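You operate a simulated robot arm through the tools that you are given. There is no shell and no other tool.

The job below is to be done with a simulated robot arm. You get a single attempt, and the scene is never put back.

Task
Hook up the lower rod and test it at the air card's pressure.
Fine: yellow and green air couplers in by the card before the red air valve opens; run the rod out and home; shut the valve at the end; leave the other couplers in. Where these are worked on the way, their far stop is far enough and under half their travel is too little: red air valve.
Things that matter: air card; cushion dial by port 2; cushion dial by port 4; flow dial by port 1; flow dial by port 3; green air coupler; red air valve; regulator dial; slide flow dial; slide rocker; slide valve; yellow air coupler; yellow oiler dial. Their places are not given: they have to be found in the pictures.

It is judged by the outcome, as a careful person would: the job done as asked, and still so three seconds after it is handed in. It fails if anything else is knocked over, pushed out of place, dropped, spilled or broken.

Robot
A 7-joint arm with a three-finger gripper, fixed in place. Base frame: the origin is at the foot of the arm, x ahead of it, y to its left, z up. Readings come in mm, rad, newtons and seconds.
Its first joint turns from -2.897 to 2.897 rad. Payload 2.69 kg.
The TCP is the grasp point between the finger pads, 30 mm short of the fingertips. In the tool frame z runs along the fingers and y along their closing line. Largest opening 128 mm; the body of the gripper starts 117 mm behind the TCP.
Orientation is that of the tool frame in the base frame, as [roll, pitch, yaw] about the fixed x, y, z axes, in that order (R = Rz(yaw) Ry(pitch) Rx(roll)). With the fingers straight down and closing along the base's y, the tool's x points along the base's -x, its y along +y and its z along -z.

Tools
- The arm moves only by the tool play_rows. Its argument "series" is a list of rows, each an object of numbers (a shift or turn left out is 0, a gripper value left out holds the last): "ax", "ay", "az": the turn, a rotation vector about the tool's x, y, z in rad; "dx", "dy", "dz": the shift along the tool's x, y, z in mm; "claw": the closure in counts, from 0 (fully open) to 255 (shut). In form: [{"ax": .., "ay": .., "az": .., "dx": .., "dy": .., "dz": .., "claw": ..}, ...]. A call has 1 to 20 rows; each row shifts and turns the commanded pose from where the row before left it, along the tool's axes as they then stand. Rows are played at 5 a second. More than 50 mm and 0.15 rad between two rows, or a gripper value outside its range, and nothing of the call is played. Where a pose cannot be reached the arm comes as near as it can. A force on the tool above 50 N (or 10 N above the force at the start of the call, whichever is more), or a blocked arm, ends the call early, and 0.2 s more pass. Each finger halts on what it meets, pressing with about 28 N; the grip force reading is that of the motor and also rises with nothing between the fingers. The clock runs only during rows and for 0.2 s after the last one: add rows that do not move to give the fingers time. It gives the time, the measured TCP pose, the force on the tool (base axes), the opening and the grip force at its end, in the units of the frame above (readings bear some noise), with the torque about the TCP (base axes, N m) and any sound that the robot's microphone picked up.
- Cameras (640 x 400 px; columns grow to the right, rows downward): "scene" is fixed at [219.7, -646.9, 1659.8]; the picture's right is [0.97, -0.23, 0.00], its down [-0.11, -0.47, -0.88] and it looks along [0.20, 0.85, -0.48] (base axes); focal length 368 px, centre (320, 200). "wrist" rides on the gripper at [58, 54, -131] in the tool frame; the picture's right is [-0.68, 0.74, 0.00], its down [-0.62, -0.57, -0.55] and it looks along [-0.40, -0.37, 0.84] (tool axes); focal length 234 px, centre (320, 200).
- capture(camera): a new picture of that camera. The clock stands still meanwhile.
- slide_trunk(by): slides the trunk up (or, below 0, down) by that many mm; the arm rides with it, the base frame stays. It gives what a move gives, with no picture.
- pixel_to_xyz(camera, pixels): for up to 12 pixels [column, row] of the newest picture of that camera ("zoom" is the newest enlarged one), the place [x, y, z] in the base frame of the surface seen there, good to about 2 mm. The clock stands still meanwhile.
- enlarge(camera, box): a new picture of the part [left, top, right, bottom] of that camera's present view, enlarged. The clock stands still meanwhile.
- job_done(): hands the job in; it is judged then, once.

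Open the gripper and draw the arm clear of the work before you hand the job in, unless the task says otherwise.

The tools are called after ">>>" as a command line: name --argument value ..., lists and objects as JSON in quotes. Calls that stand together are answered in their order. play_rows: Moves the arm, as the interface text tells. Its arguments: {"type":"object","properties":{"series":{"type":"array","items":{"type":"object","properties":{"ax":{"type":"number"},"ay":{"type":"number"},"az":{"type":"number"},"dx":{"type":"number"},"dy":{"type":"number"},"dz":{"type":"number"},"claw":{"type":"number"}}}}},"required":["series"]} The other tools are called the same way: slide_trunk (by) slides the trunk up or down; capture (camera) takes a picture; pixel_to_xyz (camera, pixels) gives the place of the surface under pixels of a picture; enlarge (camera, box) takes an enlarged picture of a part of a camera's view; job_done () hands the job in.

At the start:

```text
time_s: 0.0
eef_pos: [441.5, 458.5, 1393.6]
tool_rot: [3.141, -0.001, 3.141]
force: [-1.1, -0.4, 0.1]
torque: [-0.01, -0.03, 0.01]
width: 128.1
grasp_force: 0.1
trunk travel left (down, up): [-150.0, 200.0]
```

scene: 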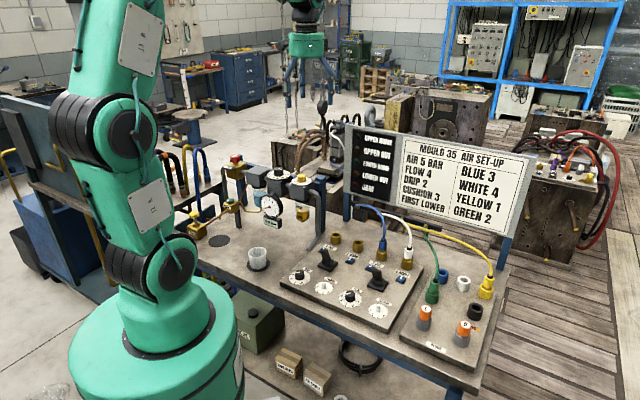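
wrist: 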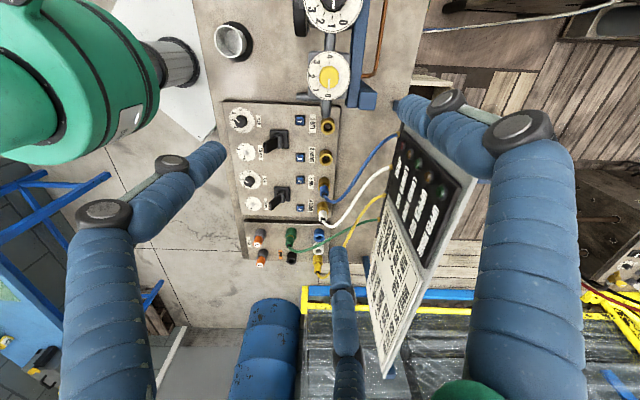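

The scene shows a bench with a card at (445,185), a valve plate at (350,285) and a coupler plate at (460,310). I enlarge these to read them.

>>> enlarge --camera "scene" --box '[340, 120, 520, 240]'

>>> enlarge --camera "scene" --box '[270, 220, 430, 330]'

>>> enlarge --camera "scene" --box '[390, 220, 530, 370]'

>>> enlarge --camera "scene" --box '[170, 150, 350, 280]'

>>> enlarge --camera "wrist" --box '[200, 80, 360, 280]'

```text
3.33 times, centred on (430, 180) of scene
```

zoom: 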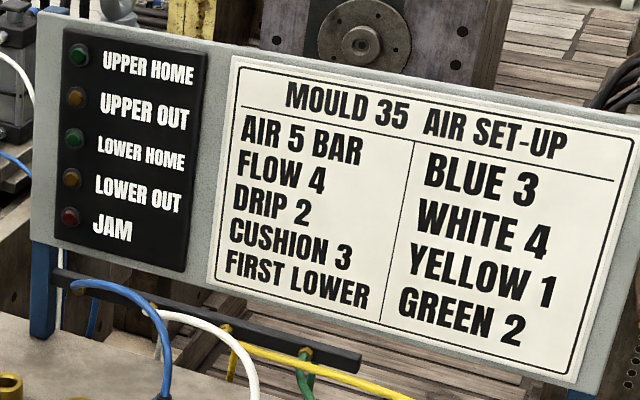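

```text
3.64 times, centred on (350, 275) of scene
```

zoom: 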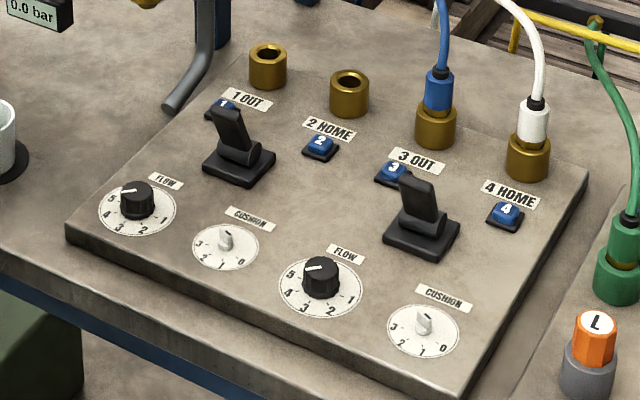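

```text
2.67 times, centred on (460, 295) of scene
```

zoom: 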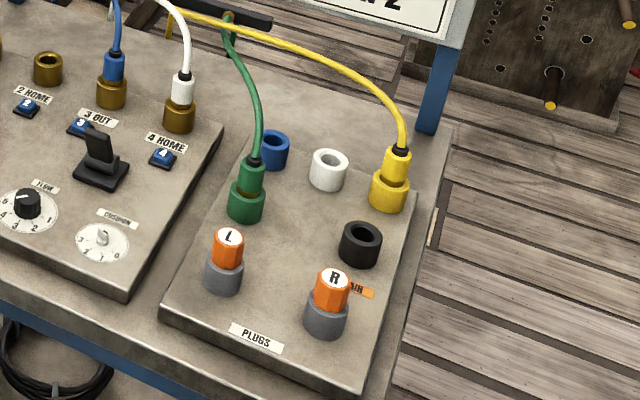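

```text
3.08 times, centred on (260, 215) of scene
```

zoom: 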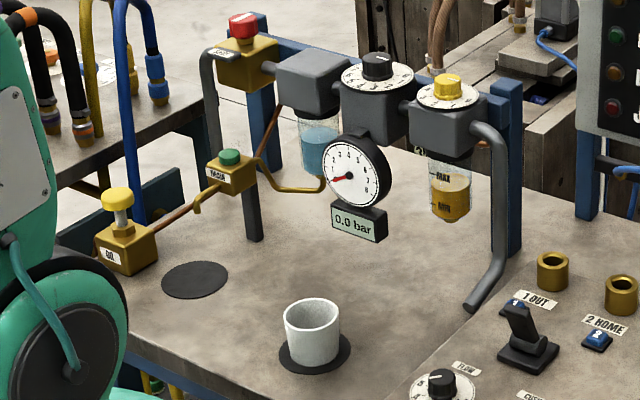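

```text
2.00 times, centred on (280, 180) of wrist
```

zoom: 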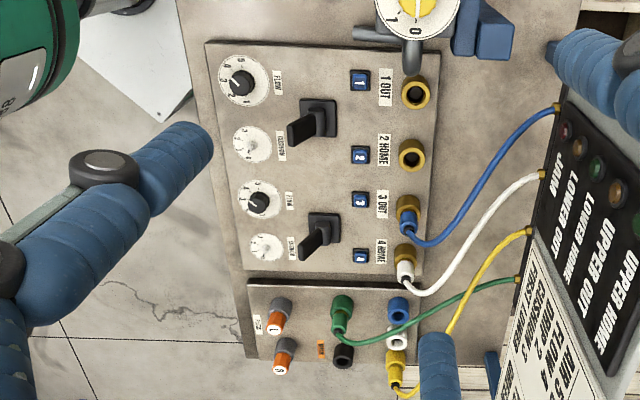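

The card reads AIR 5 BAR, FLOW 4, DRIP 2, CUSHION 3, FIRST LOWER, and BLUE 3, WHITE 4, YELLOW 1, GREEN 2. Blue and white are already in ports 3 and 4. I look at the remaining areas and the dials in more detail.

>>> enlarge --camera "scene" --box '[500, 110, 640, 220]'

>>> enlarge --camera "scene" --box '[280, 255, 340, 305]'

>>> enlarge --camera "scene" --box '[330, 270, 400, 325]'

>>> enlarge --camera "scene" --box '[240, 150, 320, 230]'

>>> enlarge --camera "scene" --box '[270, 60, 400, 170]'

>>> enlarge --camera "scene" --box '[150, 100, 270, 260]'

>>> enlarge --camera "scene" --box '[220, 280, 400, 400]'

```text
3.64 times, centred on (570, 165) of scene
```

zoom: 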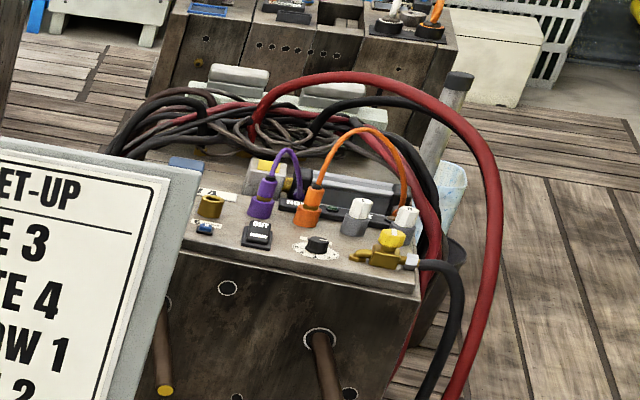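

```text
8.00 times, centred on (310, 280) of scene
```

zoom: 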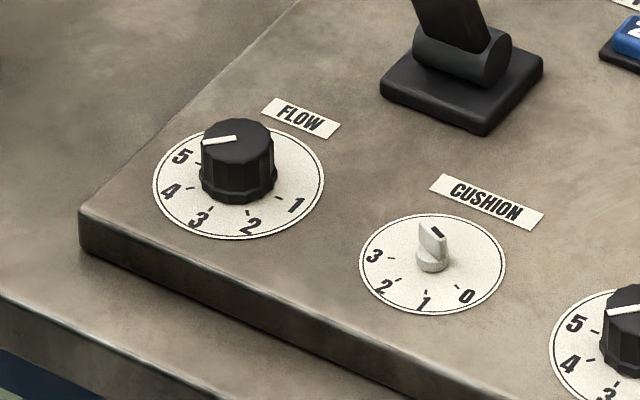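

```text
7.27 times, centred on (365, 298) of scene
```

zoom: 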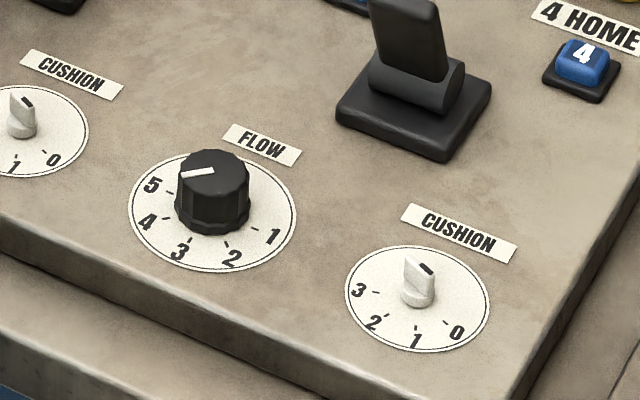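

```text
5.00 times, centred on (280, 190) of scene
```

zoom: 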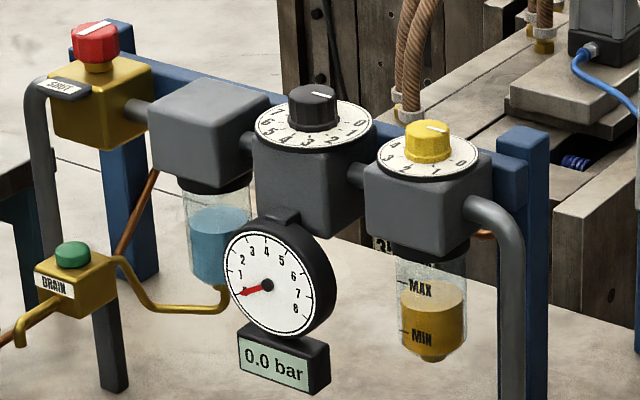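

```text
3.64 times, centred on (335, 115) of scene
```

zoom: 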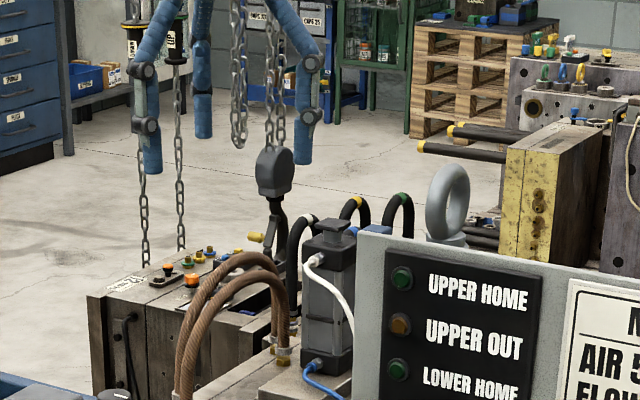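

```text
2.50 times, centred on (210, 180) of scene
```

zoom: 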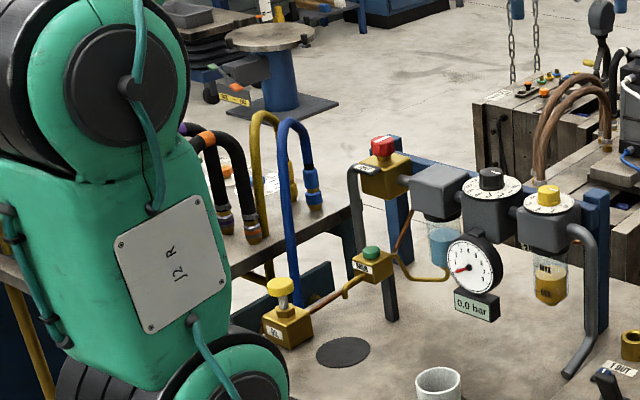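

```text
3.33 times, centred on (310, 340) of scene
```

zoom: 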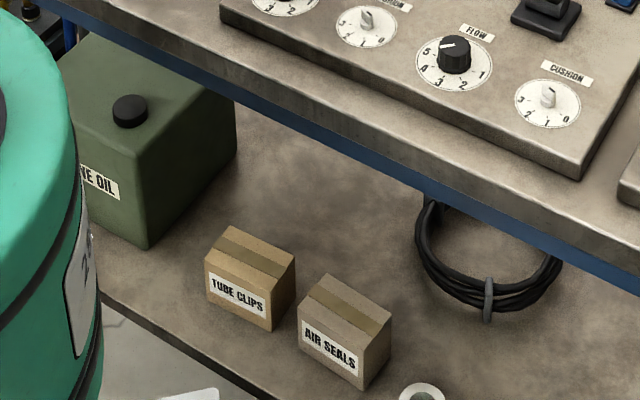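

The slide rocker, slide valve and slide flow dial are on the other cart at (575,165), so they are not part of this job. Next I get the places of the main parts from the scene picture.

>>> capture --camera "scene"

>>> pixel_to_xyz --camera "scene" --pixels '[[336, 239], [358, 246], [381, 255], [404, 264], [432, 290], [486, 287], [326, 262], [376, 276], [304, 272], [326, 287], [350, 297], [376, 310]]'

>>> pixel_to_xyz --camera "scene" --pixels '[[259, 157], [301, 171], [325, 178], [273, 206], [258, 258], [445, 276], [463, 284], [469, 308], [425, 312], [464, 328], [326, 246], [350, 257]]'

```text
taken
```

scene: 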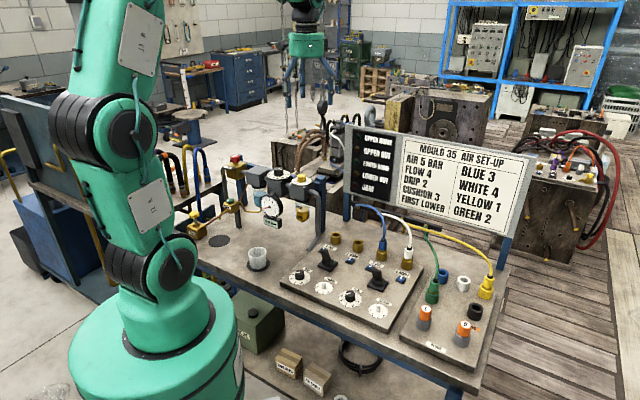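

```text
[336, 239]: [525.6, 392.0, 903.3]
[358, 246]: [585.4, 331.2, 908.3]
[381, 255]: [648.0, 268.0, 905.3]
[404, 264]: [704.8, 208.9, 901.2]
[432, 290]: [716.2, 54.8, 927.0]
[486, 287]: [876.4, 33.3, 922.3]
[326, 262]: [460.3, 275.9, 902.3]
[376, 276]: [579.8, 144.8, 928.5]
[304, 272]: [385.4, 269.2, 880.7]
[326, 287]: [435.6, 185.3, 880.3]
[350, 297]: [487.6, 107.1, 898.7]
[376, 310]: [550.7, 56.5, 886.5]
```

```text
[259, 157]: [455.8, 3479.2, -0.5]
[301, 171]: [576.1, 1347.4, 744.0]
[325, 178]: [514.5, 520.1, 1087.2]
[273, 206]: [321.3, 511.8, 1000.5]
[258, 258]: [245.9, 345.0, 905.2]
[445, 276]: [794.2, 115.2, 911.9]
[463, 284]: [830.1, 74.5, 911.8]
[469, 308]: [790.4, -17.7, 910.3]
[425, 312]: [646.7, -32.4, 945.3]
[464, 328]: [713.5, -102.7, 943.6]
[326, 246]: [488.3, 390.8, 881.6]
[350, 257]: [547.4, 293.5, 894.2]
```

The zoom scaling was off for the filter unit pixels, so I re-measure them from the scene: red knob (235,158), regulator (279,171), oiler (302,178).

>>> pixel_to_xyz --camera "scene" --pixels '[[235, 157], [235, 162], [279, 169], [279, 173], [301, 176], [302, 182], [270, 207], [298, 231], [272, 218], [230, 199], [215, 233], [345, 295]]'

>>> enlarge --camera "scene" --box '[220, 150, 260, 175]'

>>> enlarge --camera "scene" --box '[262, 160, 318, 195]'

>>> enlarge --camera "scene" --box '[310, 235, 390, 285]'

>>> enlarge --camera "scene" --box '[400, 260, 500, 345]'

```text
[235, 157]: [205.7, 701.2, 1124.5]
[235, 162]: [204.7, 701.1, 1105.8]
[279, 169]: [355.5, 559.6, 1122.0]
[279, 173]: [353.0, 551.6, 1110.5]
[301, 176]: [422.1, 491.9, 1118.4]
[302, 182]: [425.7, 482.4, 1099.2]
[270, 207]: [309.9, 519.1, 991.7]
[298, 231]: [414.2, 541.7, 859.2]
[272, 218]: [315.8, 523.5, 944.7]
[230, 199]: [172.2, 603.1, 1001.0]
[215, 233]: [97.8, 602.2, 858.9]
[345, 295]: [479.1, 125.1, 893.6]
```

```text
16.00 times, centred on (240, 162) of scene
```

zoom: 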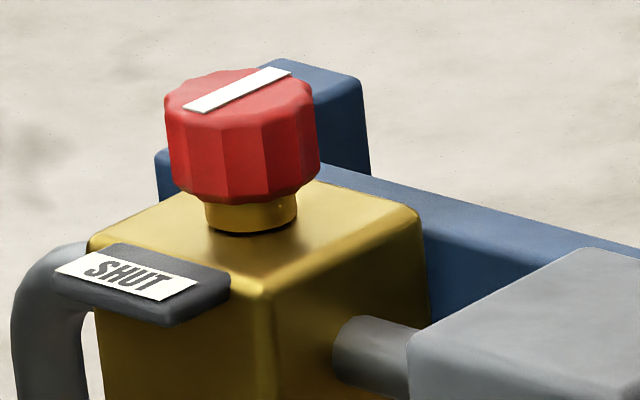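

```text
11.43 times, centred on (290, 178) of scene
```

zoom: 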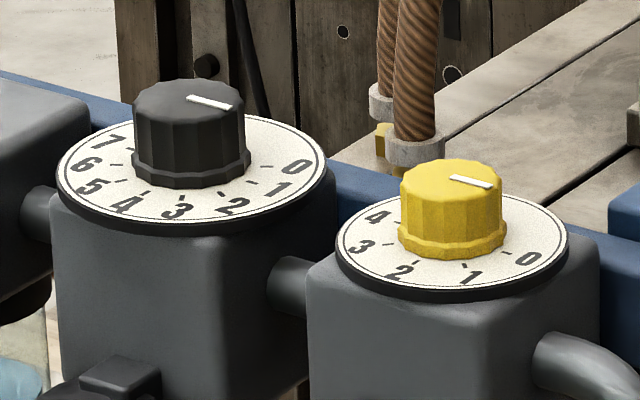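

```text
8.00 times, centred on (350, 260) of scene
```

zoom: 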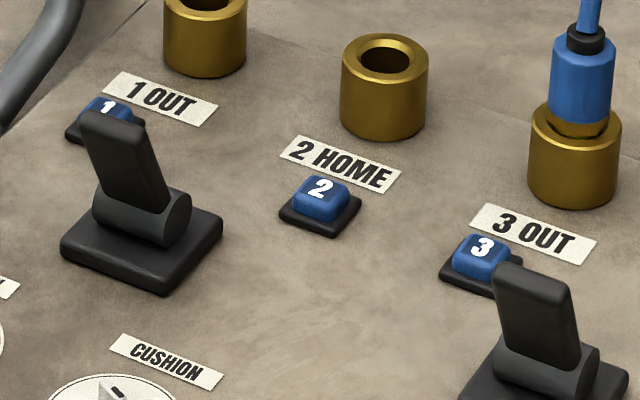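

```text
4.71 times, centred on (450, 302) of scene
```

zoom: 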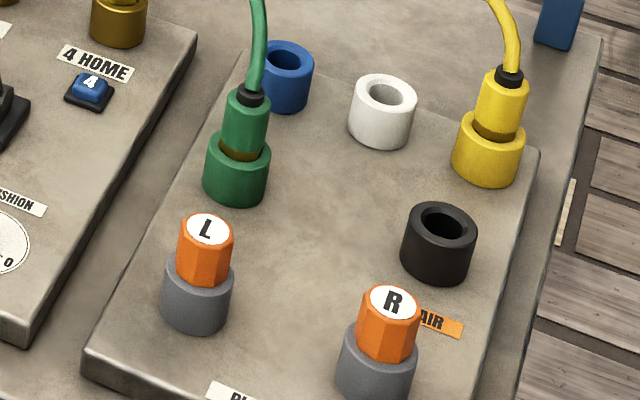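

The oiler and regulator pointers sit near 0, and the red knob's stripe needs reading against "SHUT". I move the arm to look closely at the port panel with the wrist camera, after checking the card board's location.

>>> pixel_to_xyz --camera "scene" --pixels '[[348, 130], [350, 200], [530, 162], [512, 232], [348, 212], [490, 270], [384, 230], [410, 225], [430, 240], [470, 245], [440, 180], [495, 260]]'

>>> play_rows --series '[{"dy": -35, "dz": 40}, {"dx": -10, "dy": -35, "dz": 40}, {"dx": -10, "dy": -35, "dz": 40}, {"dx": -10, "dy": -35, "dz": 40}, {"dx": -16, "dz": 40}, {"dz": 40}, {"dz": 40}, {"dz": 40}, {"dz": 30}, {}]'

>>> capture --camera "wrist"

```text
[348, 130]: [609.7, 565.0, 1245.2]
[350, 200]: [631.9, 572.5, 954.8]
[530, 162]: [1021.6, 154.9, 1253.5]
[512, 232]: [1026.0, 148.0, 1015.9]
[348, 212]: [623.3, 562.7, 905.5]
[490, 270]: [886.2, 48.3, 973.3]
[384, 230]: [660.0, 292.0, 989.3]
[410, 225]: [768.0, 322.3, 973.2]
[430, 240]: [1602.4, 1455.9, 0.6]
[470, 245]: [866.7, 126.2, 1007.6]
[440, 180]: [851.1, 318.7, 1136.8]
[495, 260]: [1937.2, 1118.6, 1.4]
```

```text
refused: row 1 steps farther than a row can; nothing moved
```

```text
taken
```

wrist: 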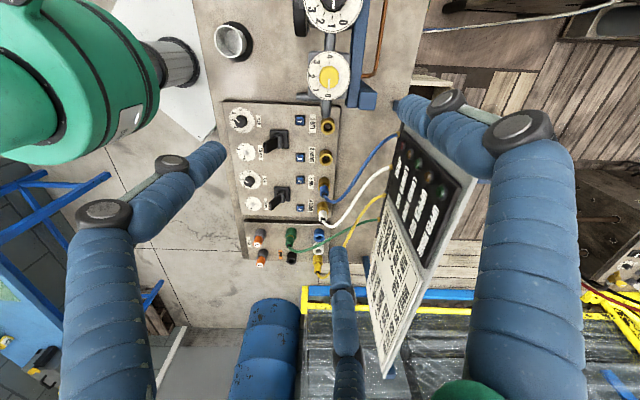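

A row was too long, so nothing moved. I check what the gripper looks like around (305,70) in the scene.

>>> enlarge --camera "scene" --box '[260, 0, 360, 130]'

>>> play_rows --series '[{"dy": -30, "dz": 38}, {"dx": -10, "dy": -30, "dz": 38}, {"dx": -10, "dy": -30, "dz": 38}, {"dx": -10, "dy": -30, "dz": 38}, {"dx": -16, "dy": -22, "dz": 38}, {"dz": 45}, {"dz": 45}, {"dz": 45}, {"dz": 25}, {}]'

>>> capture --camera "wrist"

>>> capture --camera "scene"

```text
3.08 times, centred on (310, 65) of scene
```

zoom: 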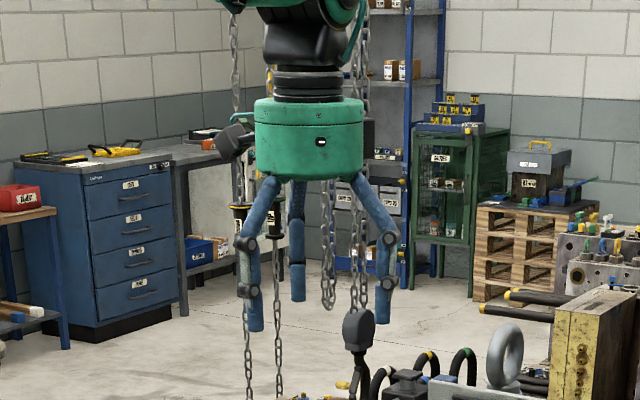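

```text
time_s: 2.2
eef_pos: [490.1, 317.0, 1042.3]
tool_rot: [-3.141, 0.0, -3.141]
force: [1.0, 1.6, 0.3]
torque: [-0.03, 0.03, 0.0]
width: 128.1
grasp_force: 0.0
trunk travel left (down, up): [-150.0, 200.0]
```

```text
taken
```

wrist: 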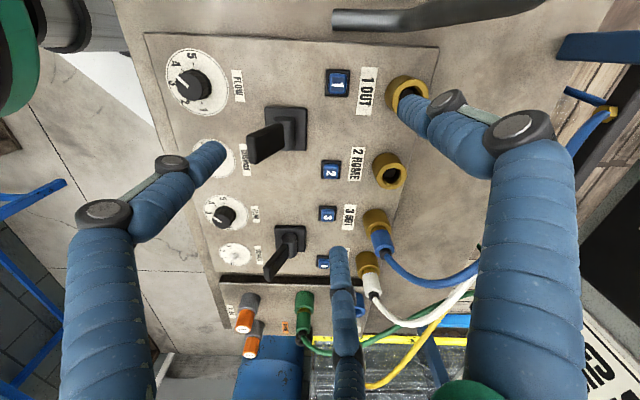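

```text
taken
```

scene: 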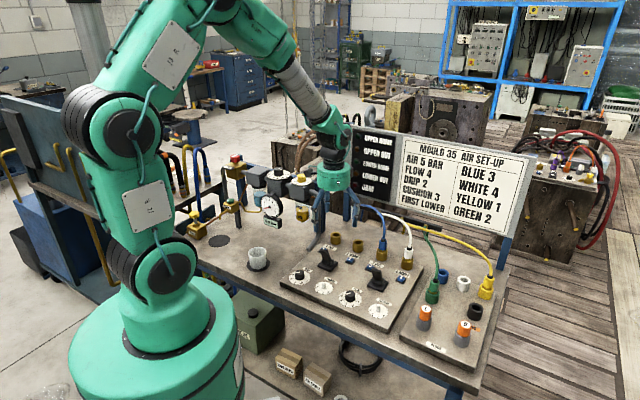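

The gripper is drawn with three fingers, seen at wrist pixels (205,150), (400,105) and (340,250). I enlarge the panel view to read dials and levers.

>>> enlarge --camera "wrist" --box '[140, 30, 300, 130]'

>>> enlarge --camera "wrist" --box '[180, 130, 320, 290]'

>>> enlarge --camera "wrist" --box '[230, 60, 420, 200]'

>>> enlarge --camera "wrist" --box '[220, 250, 400, 370]'

>>> enlarge --camera "scene" --box '[300, 150, 400, 260]'

```text
4.00 times, centred on (220, 80) of wrist
```

zoom: 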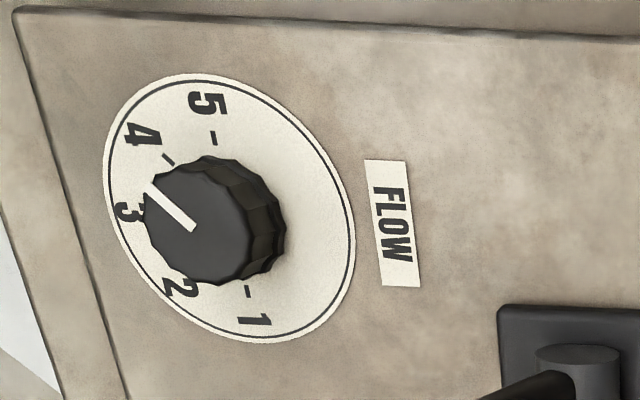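

```text
2.50 times, centred on (250, 210) of wrist
```

zoom: 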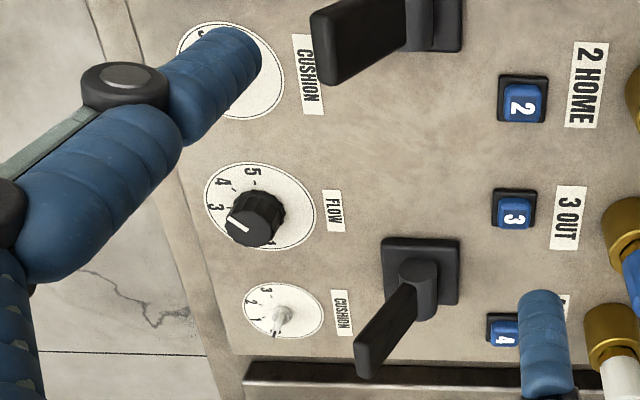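

```text
2.86 times, centred on (325, 130) of wrist
```

zoom: 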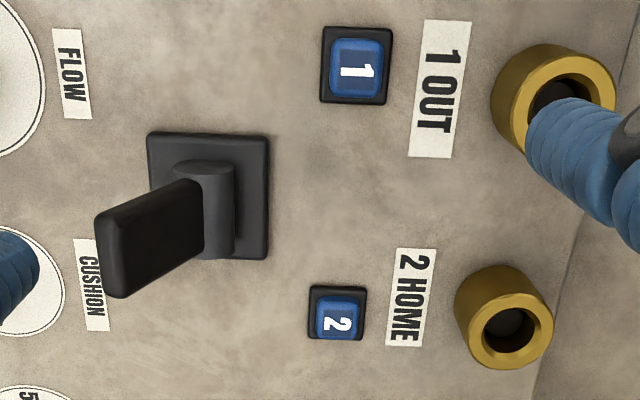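

```text
3.33 times, centred on (310, 310) of wrist
```

zoom: 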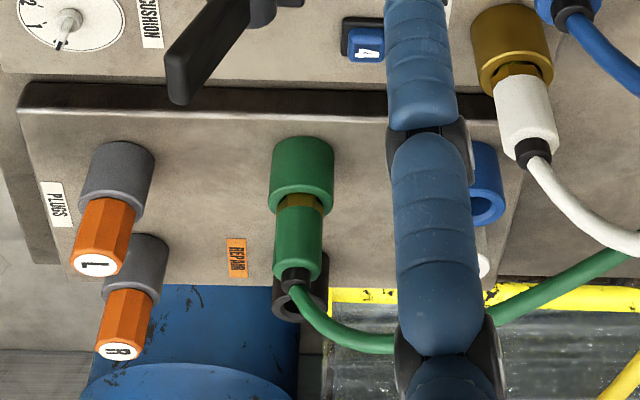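

```text
3.64 times, centred on (350, 205) of scene
```

zoom: 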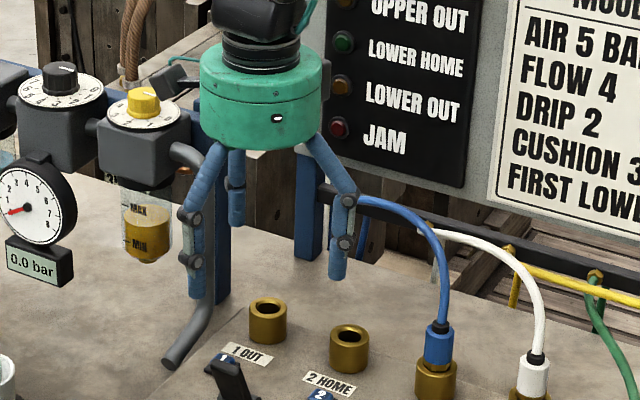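

Flow dials read about 4, cushions 0. I measure the lever geometry and the ports precisely in the wrist picture.

>>> pixel_to_xyz --camera "wrist" --pixels '[[255, 155], [264, 150], [283, 128], [302, 112], [272, 110], [305, 145], [270, 272], [280, 262], [290, 240], [320, 130], [301, 260], [276, 232]]'

>>> pixel_to_xyz --camera "wrist" --pixels '[[393, 88], [378, 172], [403, 175], [390, 158], [387, 185], [337, 82], [330, 170], [327, 213], [303, 300], [303, 322], [380, 210], [383, 240]]'

>>> enlarge --camera "wrist" --box '[345, 60, 445, 210]'

```text
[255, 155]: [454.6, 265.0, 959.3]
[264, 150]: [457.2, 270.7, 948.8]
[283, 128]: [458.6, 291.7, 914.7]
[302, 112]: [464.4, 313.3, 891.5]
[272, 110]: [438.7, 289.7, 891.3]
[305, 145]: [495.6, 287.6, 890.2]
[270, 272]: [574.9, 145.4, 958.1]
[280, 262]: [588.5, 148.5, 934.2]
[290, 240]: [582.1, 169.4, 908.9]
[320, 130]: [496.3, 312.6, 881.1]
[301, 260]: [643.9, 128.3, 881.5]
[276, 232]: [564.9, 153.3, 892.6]
```

```text
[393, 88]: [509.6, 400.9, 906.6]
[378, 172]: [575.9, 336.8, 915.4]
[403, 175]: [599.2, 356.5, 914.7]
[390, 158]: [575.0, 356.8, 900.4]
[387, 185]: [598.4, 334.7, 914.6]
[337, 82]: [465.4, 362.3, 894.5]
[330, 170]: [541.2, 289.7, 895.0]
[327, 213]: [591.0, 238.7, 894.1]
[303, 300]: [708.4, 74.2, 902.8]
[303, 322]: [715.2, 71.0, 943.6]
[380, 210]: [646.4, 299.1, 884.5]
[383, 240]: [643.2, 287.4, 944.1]
```

```text
2.67 times, centred on (395, 135) of wrist
```

zoom: 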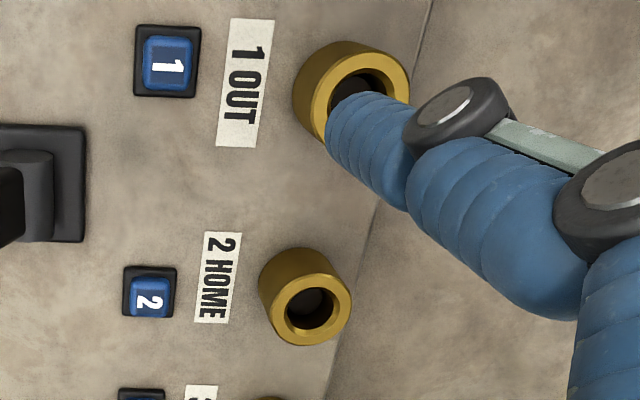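

Panel surface is z≈881, port tops z≈915, lever 1 leans towards the dials (top at (455,265,959)). I test how the fingers look when partly closed, here in free space.

>>> play_rows --series '[{"claw": 140}, {}, {}, {}]'

>>> capture --camera "wrist"

>>> enlarge --camera "scene" --box '[300, 150, 400, 260]'

>>> play_rows --series '[{"claw": 220}, {}, {}, {}]'

>>> capture --camera "wrist"

```text
time_s: 3.2
eef_pos: [489.8, 316.3, 1042.8]
tool_rot: [-3.14, 0.0, 3.141]
force: [-0.1, -1.5, 0.2]
torque: [0.01, -0.01, -0.01]
width: 57.6
grasp_force: 0.1
trunk travel left (down, up): [-150.0, 200.0]
```

```text
taken
```

wrist: 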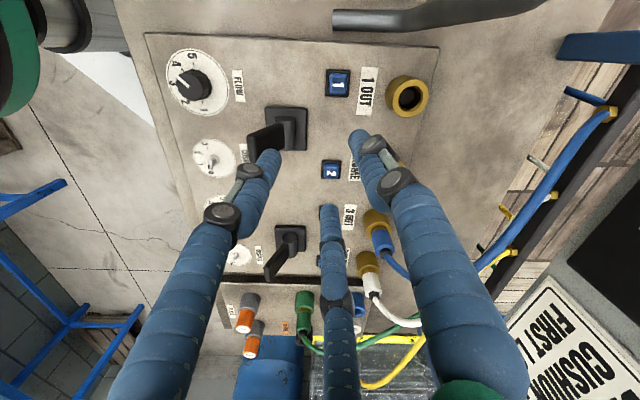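

```text
3.64 times, centred on (350, 205) of scene
```

zoom: 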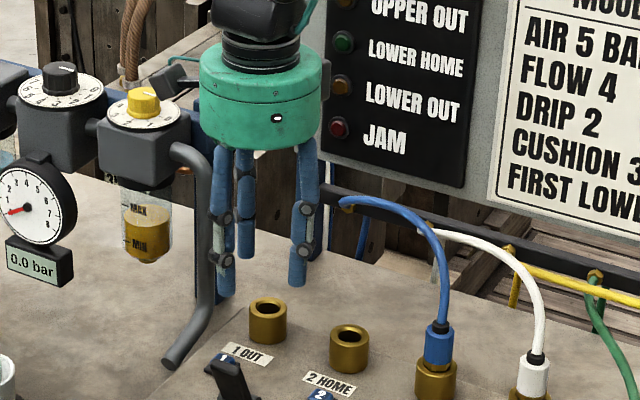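

```text
time_s: 4.2
eef_pos: [489.5, 316.5, 1042.6]
tool_rot: [-3.141, -0.001, 3.139]
force: [0.2, 0.4, 0.8]
torque: [0.02, -0.02, 0.0]
width: 17.5
grasp_force: 0.0
trunk travel left (down, up): [-150.0, 200.0]
```

```text
taken
```

wrist: 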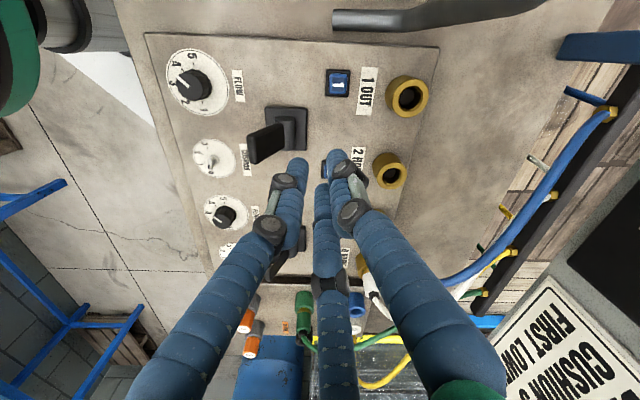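

The fingers close concentrically like a three-jaw chuck. I open to about 75 mm, raise and move over the yellow coupler near (876,33), staying above the hoses.

>>> play_rows --series '[{"dz": -40, "claw": 100}, {"dz": -20}, {"dx": -38.5, "dy": -28.3}, {"dx": -38.5, "dy": -28.3}, {"dx": -38.5, "dy": -28.3}, {"dx": -38.5, "dy": -28.3}, {"dx": -38.5, "dy": -28.3}, {"dx": -38.5, "dy": -28.3}, {"dx": -38.5, "dy": -28.3}, {"dx": -38.5, "dy": -28.3}, {"dx": -38.5, "dy": -28.3}, {"dx": -38.5, "dy": -28.3}, {}]'

>>> capture --camera "wrist"

>>> capture --camera "scene"

```text
time_s: 7.0
eef_pos: [876.3, 35.5, 1102.6]
tool_rot: [3.141, -0.002, 3.14]
force: [0.1, -0.3, -0.9]
torque: [0.03, 0.03, 0.01]
width: 78.0
grasp_force: 0.1
trunk travel left (down, up): [-150.0, 200.0]
```

```text
taken
```

wrist: 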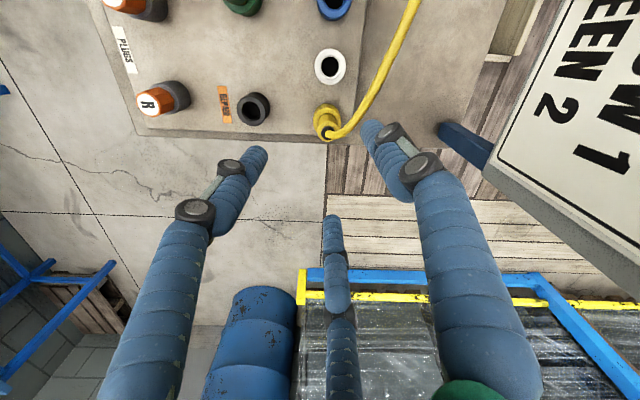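

```text
taken
```

scene: 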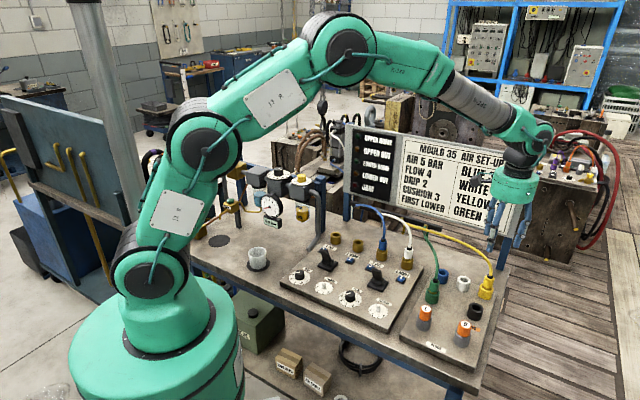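

The yellow coupler's top is at wrist (326,118). I measure it and its neighbours.

>>> enlarge --camera "wrist" --box '[290, 80, 370, 150]'

>>> pixel_to_xyz --camera "wrist" --pixels '[[326, 105], [320, 115], [334, 115], [325, 122], [326, 130], [330, 55], [340, 65], [340, 72], [345, 125], [375, 85], [252, 105], [318, 130]]'

```text
5.71 times, centred on (330, 115) of wrist
```

zoom: 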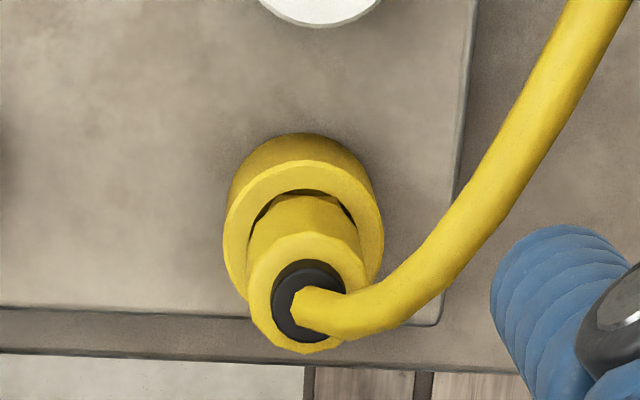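

```text
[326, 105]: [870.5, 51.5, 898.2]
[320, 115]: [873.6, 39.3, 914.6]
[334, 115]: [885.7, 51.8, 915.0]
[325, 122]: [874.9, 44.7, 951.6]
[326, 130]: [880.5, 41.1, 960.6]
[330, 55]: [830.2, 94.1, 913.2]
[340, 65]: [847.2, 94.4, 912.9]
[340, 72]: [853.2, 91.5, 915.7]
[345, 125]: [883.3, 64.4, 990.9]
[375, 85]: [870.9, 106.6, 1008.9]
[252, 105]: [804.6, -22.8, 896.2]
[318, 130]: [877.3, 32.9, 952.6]
```

The plug axis is about (882,41), its body runs z≈918–952, and its hose leaves towards +y. I turn the tool so the hose passes between the fingers, centring over the plug, then look again.

>>> play_rows --series '[{"dx": -6, "dy": 5.5}, {"az": -0.136}, {"az": -0.136}, {"az": -0.136}, {"az": -0.136}, {"az": -0.136}, {"az": -0.136}, {"az": -0.136}, {"az": -0.136}, {"az": -0.134}, {}]'

>>> capture --camera "wrist"

>>> capture --camera "scene"

```text
time_s: 9.4
eef_pos: [879.6, 39.4, 1103.3]
tool_rot: [3.14, -0.002, -1.918]
force: [0.1, -0.2, -0.1]
torque: [-0.02, 0.01, -0.01]
width: 77.9
grasp_force: 0.1
trunk travel left (down, up): [-150.0, 200.0]
```

```text
taken
```

wrist: 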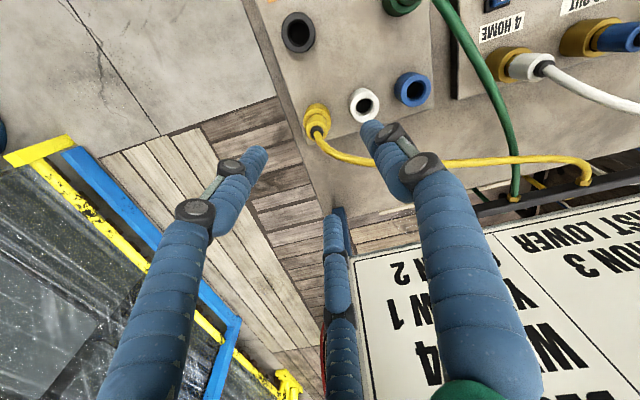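

```text
taken
```

scene: 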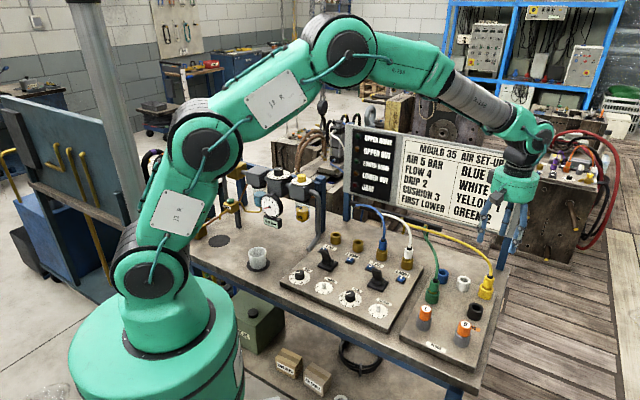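

Now I measure the yellow plug from this new viewpoint, at wrist about (317,120).

>>> enlarge --camera "wrist" --box '[280, 80, 400, 180]'

>>> pixel_to_xyz --camera "zoom" --pixels '[[215, 255], [190, 290], [250, 275], [225, 290], [218, 275], [260, 260], [180, 180], [270, 170], [220, 130], [185, 260]]'

```text
4.00 times, centred on (340, 130) of wrist
```

zoom: 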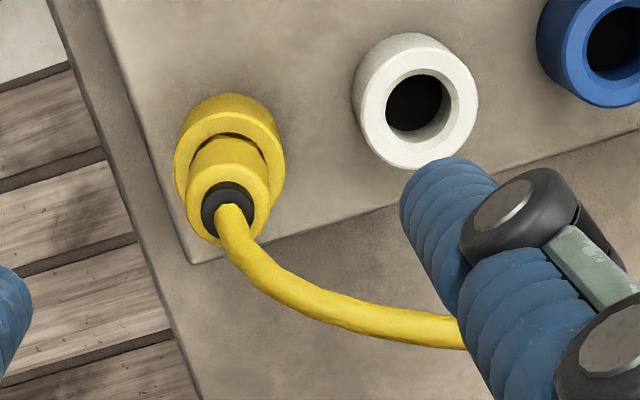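

```text
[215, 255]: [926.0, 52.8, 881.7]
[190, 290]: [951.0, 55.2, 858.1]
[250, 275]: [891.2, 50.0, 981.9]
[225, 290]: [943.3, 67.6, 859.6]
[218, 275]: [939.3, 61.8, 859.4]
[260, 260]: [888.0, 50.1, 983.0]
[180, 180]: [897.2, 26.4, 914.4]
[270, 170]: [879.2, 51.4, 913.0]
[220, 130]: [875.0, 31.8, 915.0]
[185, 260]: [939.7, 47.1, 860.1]
```

The plug axis is about (883,39). I shift +4 mm in x and go down to TCP z≈1000 to check centring.

>>> play_rows --series '[{"dx": -1.4, "dy": -3.8}, {"dz": 35}, {"dz": 35}, {"dz": 33}, {}, {}]'

>>> capture --camera "wrist"

>>> enlarge --camera "scene" --box '[440, 200, 540, 320]'

```text
time_s: 10.8
eef_pos: [883.1, 40.7, 1001.0]
tool_rot: [-3.141, 0.0, -1.92]
force: [-0.1, 0.1, 0.3]
torque: [0.01, -0.01, -0.01]
width: 77.7
grasp_force: 0.0
trunk travel left (down, up): [-150.0, 200.0]
```

```text
taken
```

wrist: 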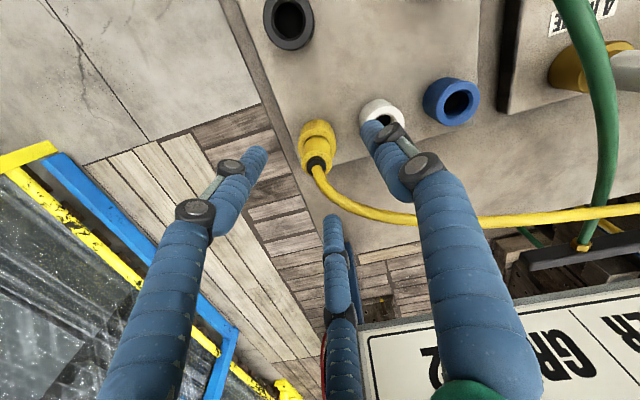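

```text
3.33 times, centred on (490, 260) of scene
```

zoom: 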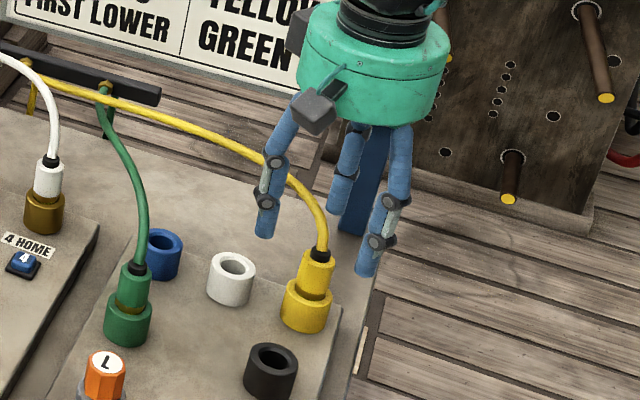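

I check the hose's course relative to the thumb finger before descending.

>>> pixel_to_xyz --camera "wrist" --pixels '[[317, 165], [322, 182], [335, 197], [355, 209], [380, 217], [405, 222], [500, 222], [560, 215], [317, 160], [372, 128], [330, 225], [262, 152]]'

>>> enlarge --camera "wrist" --box '[280, 100, 400, 200]'

```text
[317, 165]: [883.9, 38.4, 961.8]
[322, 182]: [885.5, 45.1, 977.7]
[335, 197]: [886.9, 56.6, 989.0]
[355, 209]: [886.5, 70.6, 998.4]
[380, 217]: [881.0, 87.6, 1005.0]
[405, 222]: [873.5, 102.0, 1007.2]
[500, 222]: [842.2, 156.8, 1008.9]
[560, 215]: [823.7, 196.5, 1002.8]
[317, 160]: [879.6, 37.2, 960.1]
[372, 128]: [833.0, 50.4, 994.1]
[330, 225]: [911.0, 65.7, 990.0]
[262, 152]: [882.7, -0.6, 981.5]
```

```text
4.00 times, centred on (340, 150) of wrist
```

zoom: 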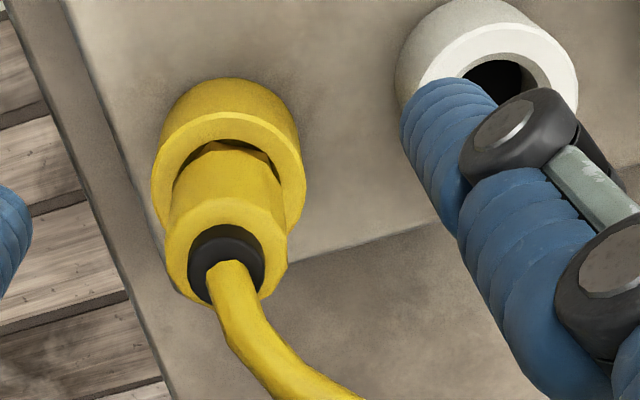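

The hose passes cleanly between the fingers. I nudge onto the axis, descend to TCP z≈951 (tips just above the socket rim at 915) and close.

>>> play_rows --series '[{"dx": 1.4, "dy": -1.2, "dz": 20}, {"dz": 20}, {"dz": 9.5}, {}, {"claw": 180}, {}, {"claw": 255}, {}, {}, {}]'

>>> capture --camera "wrist"

>>> enlarge --camera "scene" --box '[440, 200, 540, 320]'

```text
time_s: 13.0
eef_pos: [884.5, 39.6, 950.7]
tool_rot: [-3.141, -0.001, -1.921]
force: [11.7, -0.1, 0.1]
torque: [0.03, -0.48, 0.02]
width: 24.9
grasp_force: 28.2
trunk travel left (down, up): [-150.0, 200.0]
```

```text
taken
```

wrist: 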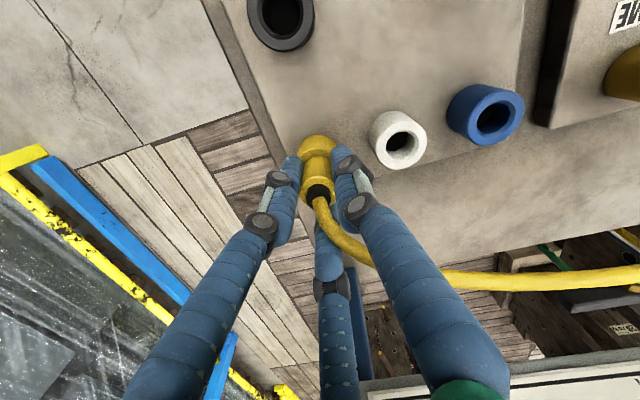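

```text
3.33 times, centred on (490, 260) of scene
```

zoom: 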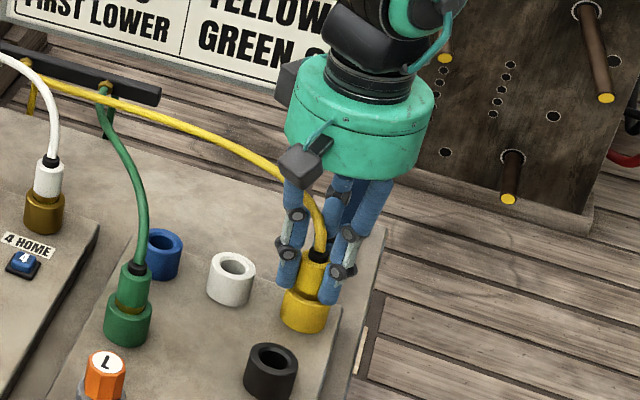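

The plug is gripped (width 24.9 mm, 28 N). I pull straight up gently in small steps.

>>> play_rows --series '[{"dx": -0.3, "dy": -0.9}, {"dz": -3}, {"dz": -3}, {"dz": -4}, {"dz": -5}, {}]'

>>> capture --camera "wrist"

```text
time_s: 14.4
eef_pos: [884.9, 38.1, 964.7]
tool_rot: [3.139, 0.001, -1.918]
force: [1.9, 3.9, -2.1]
torque: [0.2, -0.11, 0.0]
width: 24.3
grasp_force: 27.7
trunk travel left (down, up): [-150.0, 200.0]
```

```text
taken
```

wrist: 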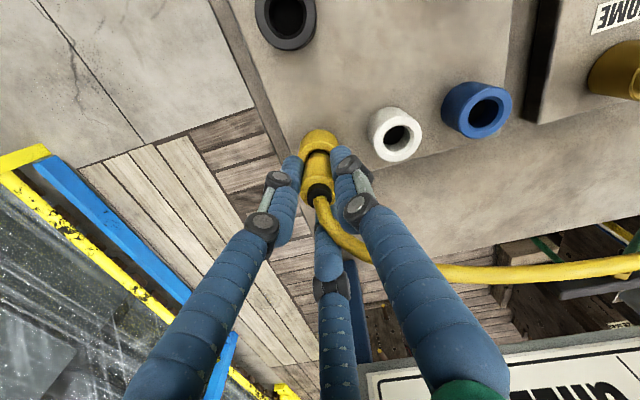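

The plug is coming out with low force. I lift it further until clear of the socket.

>>> play_rows --series '[{"dz": -12}, {"dz": -15}, {"dz": -20}, {"dz": -20}, {"dz": -20}, {}]'

>>> capture --camera "wrist"

>>> capture --camera "scene"

>>> enlarge --camera "scene" --box '[440, 180, 540, 310]'

```text
time_s: 15.8
eef_pos: [887.9, 39.1, 1054.1]
tool_rot: [3.141, 0.0, -1.92]
force: [-0.8, -0.1, 0.1]
torque: [-0.03, 0.01, 0.01]
width: 24.5
grasp_force: 27.9
trunk travel left (down, up): [-150.0, 200.0]
```

```text
taken
```

wrist: 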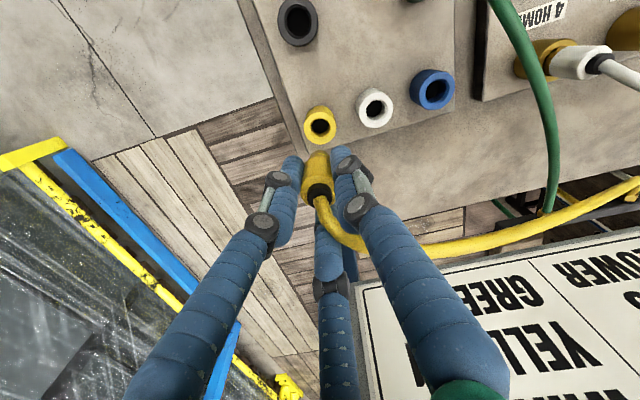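

```text
taken
```

scene: 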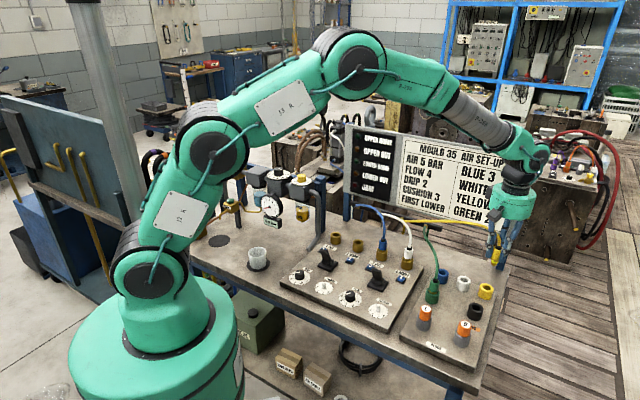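

```text
3.08 times, centred on (490, 245) of scene
```

zoom: 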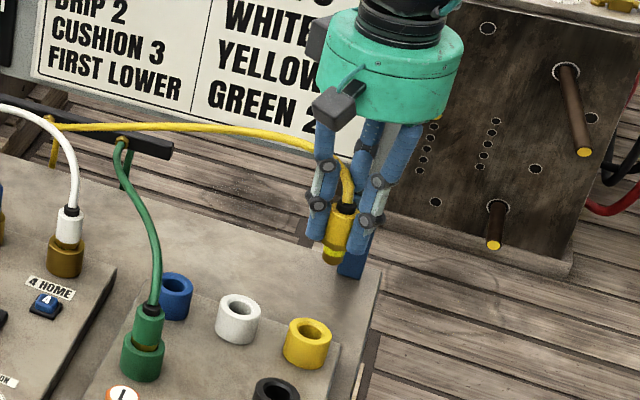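

The yellow plug is out and held. I lift to z≈1110, then carry it above the hoses to over port 1 near (528,406).

>>> play_rows --series '[{"dz": -28}, {"dz": -28}, {"dx": -20.2, "dy": 42.2}, {"dx": -20.2, "dy": 42.2}, {"dx": -20.2, "dy": 42.2}, {"dx": -20.2, "dy": 42.2}, {"dx": -20.2, "dy": 42.2}, {"dx": -20.2, "dy": 42.2}, {"dx": -20.2, "dy": 42.2}, {"dx": -20.2, "dy": 42.2}, {"dx": -20.2, "dy": 42.2}, {"dx": -20.2, "dy": 42.2}, {"dx": -20.2, "dy": 42.2}, {}, {}]'

>>> capture --camera "wrist"

>>> capture --camera "scene"

```text
time_s: 19.0
eef_pos: [524.3, 405.3, 1110.9]
tool_rot: [-3.142, 0.0, -1.919]
force: [-0.3, -0.6, -0.2]
torque: [0.02, 0.02, -0.01]
width: 24.3
grasp_force: 28.2
trunk travel left (down, up): [-150.0, 200.0]
```

```text
taken
```

wrist: 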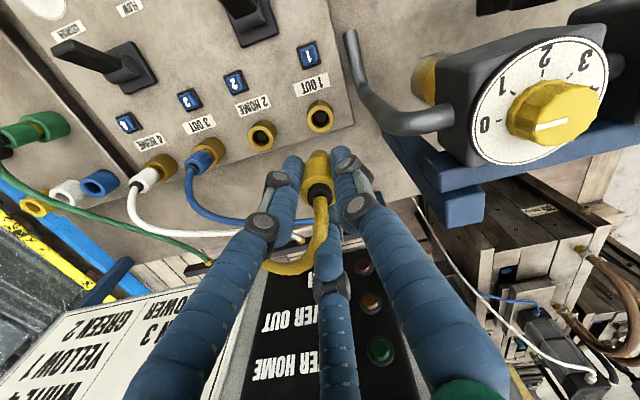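

```text
taken
```

scene: 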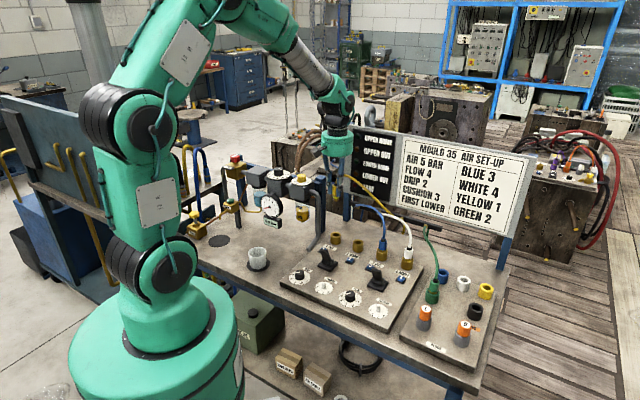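

Port 1 is at wrist (320,118), just ahead of the held plug. I enlarge to find its rim centre.

>>> enlarge --camera "wrist" --box '[272, 90, 368, 150]'

>>> pixel_to_xyz --camera "zoom" --pixels '[[235, 185], [405, 185], [320, 110], [322, 252], [260, 130], [385, 130], [255, 235], [385, 240]]'

```text
6.67 times, centred on (320, 120) of wrist
```

zoom: 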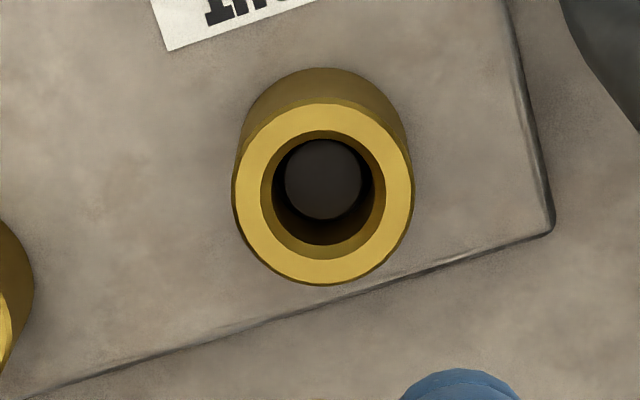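

```text
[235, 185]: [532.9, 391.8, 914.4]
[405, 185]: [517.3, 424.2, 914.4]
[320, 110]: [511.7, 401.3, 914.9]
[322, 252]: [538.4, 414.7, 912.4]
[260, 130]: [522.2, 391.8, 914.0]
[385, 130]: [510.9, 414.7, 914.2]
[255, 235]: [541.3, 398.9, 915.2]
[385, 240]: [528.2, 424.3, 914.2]
```

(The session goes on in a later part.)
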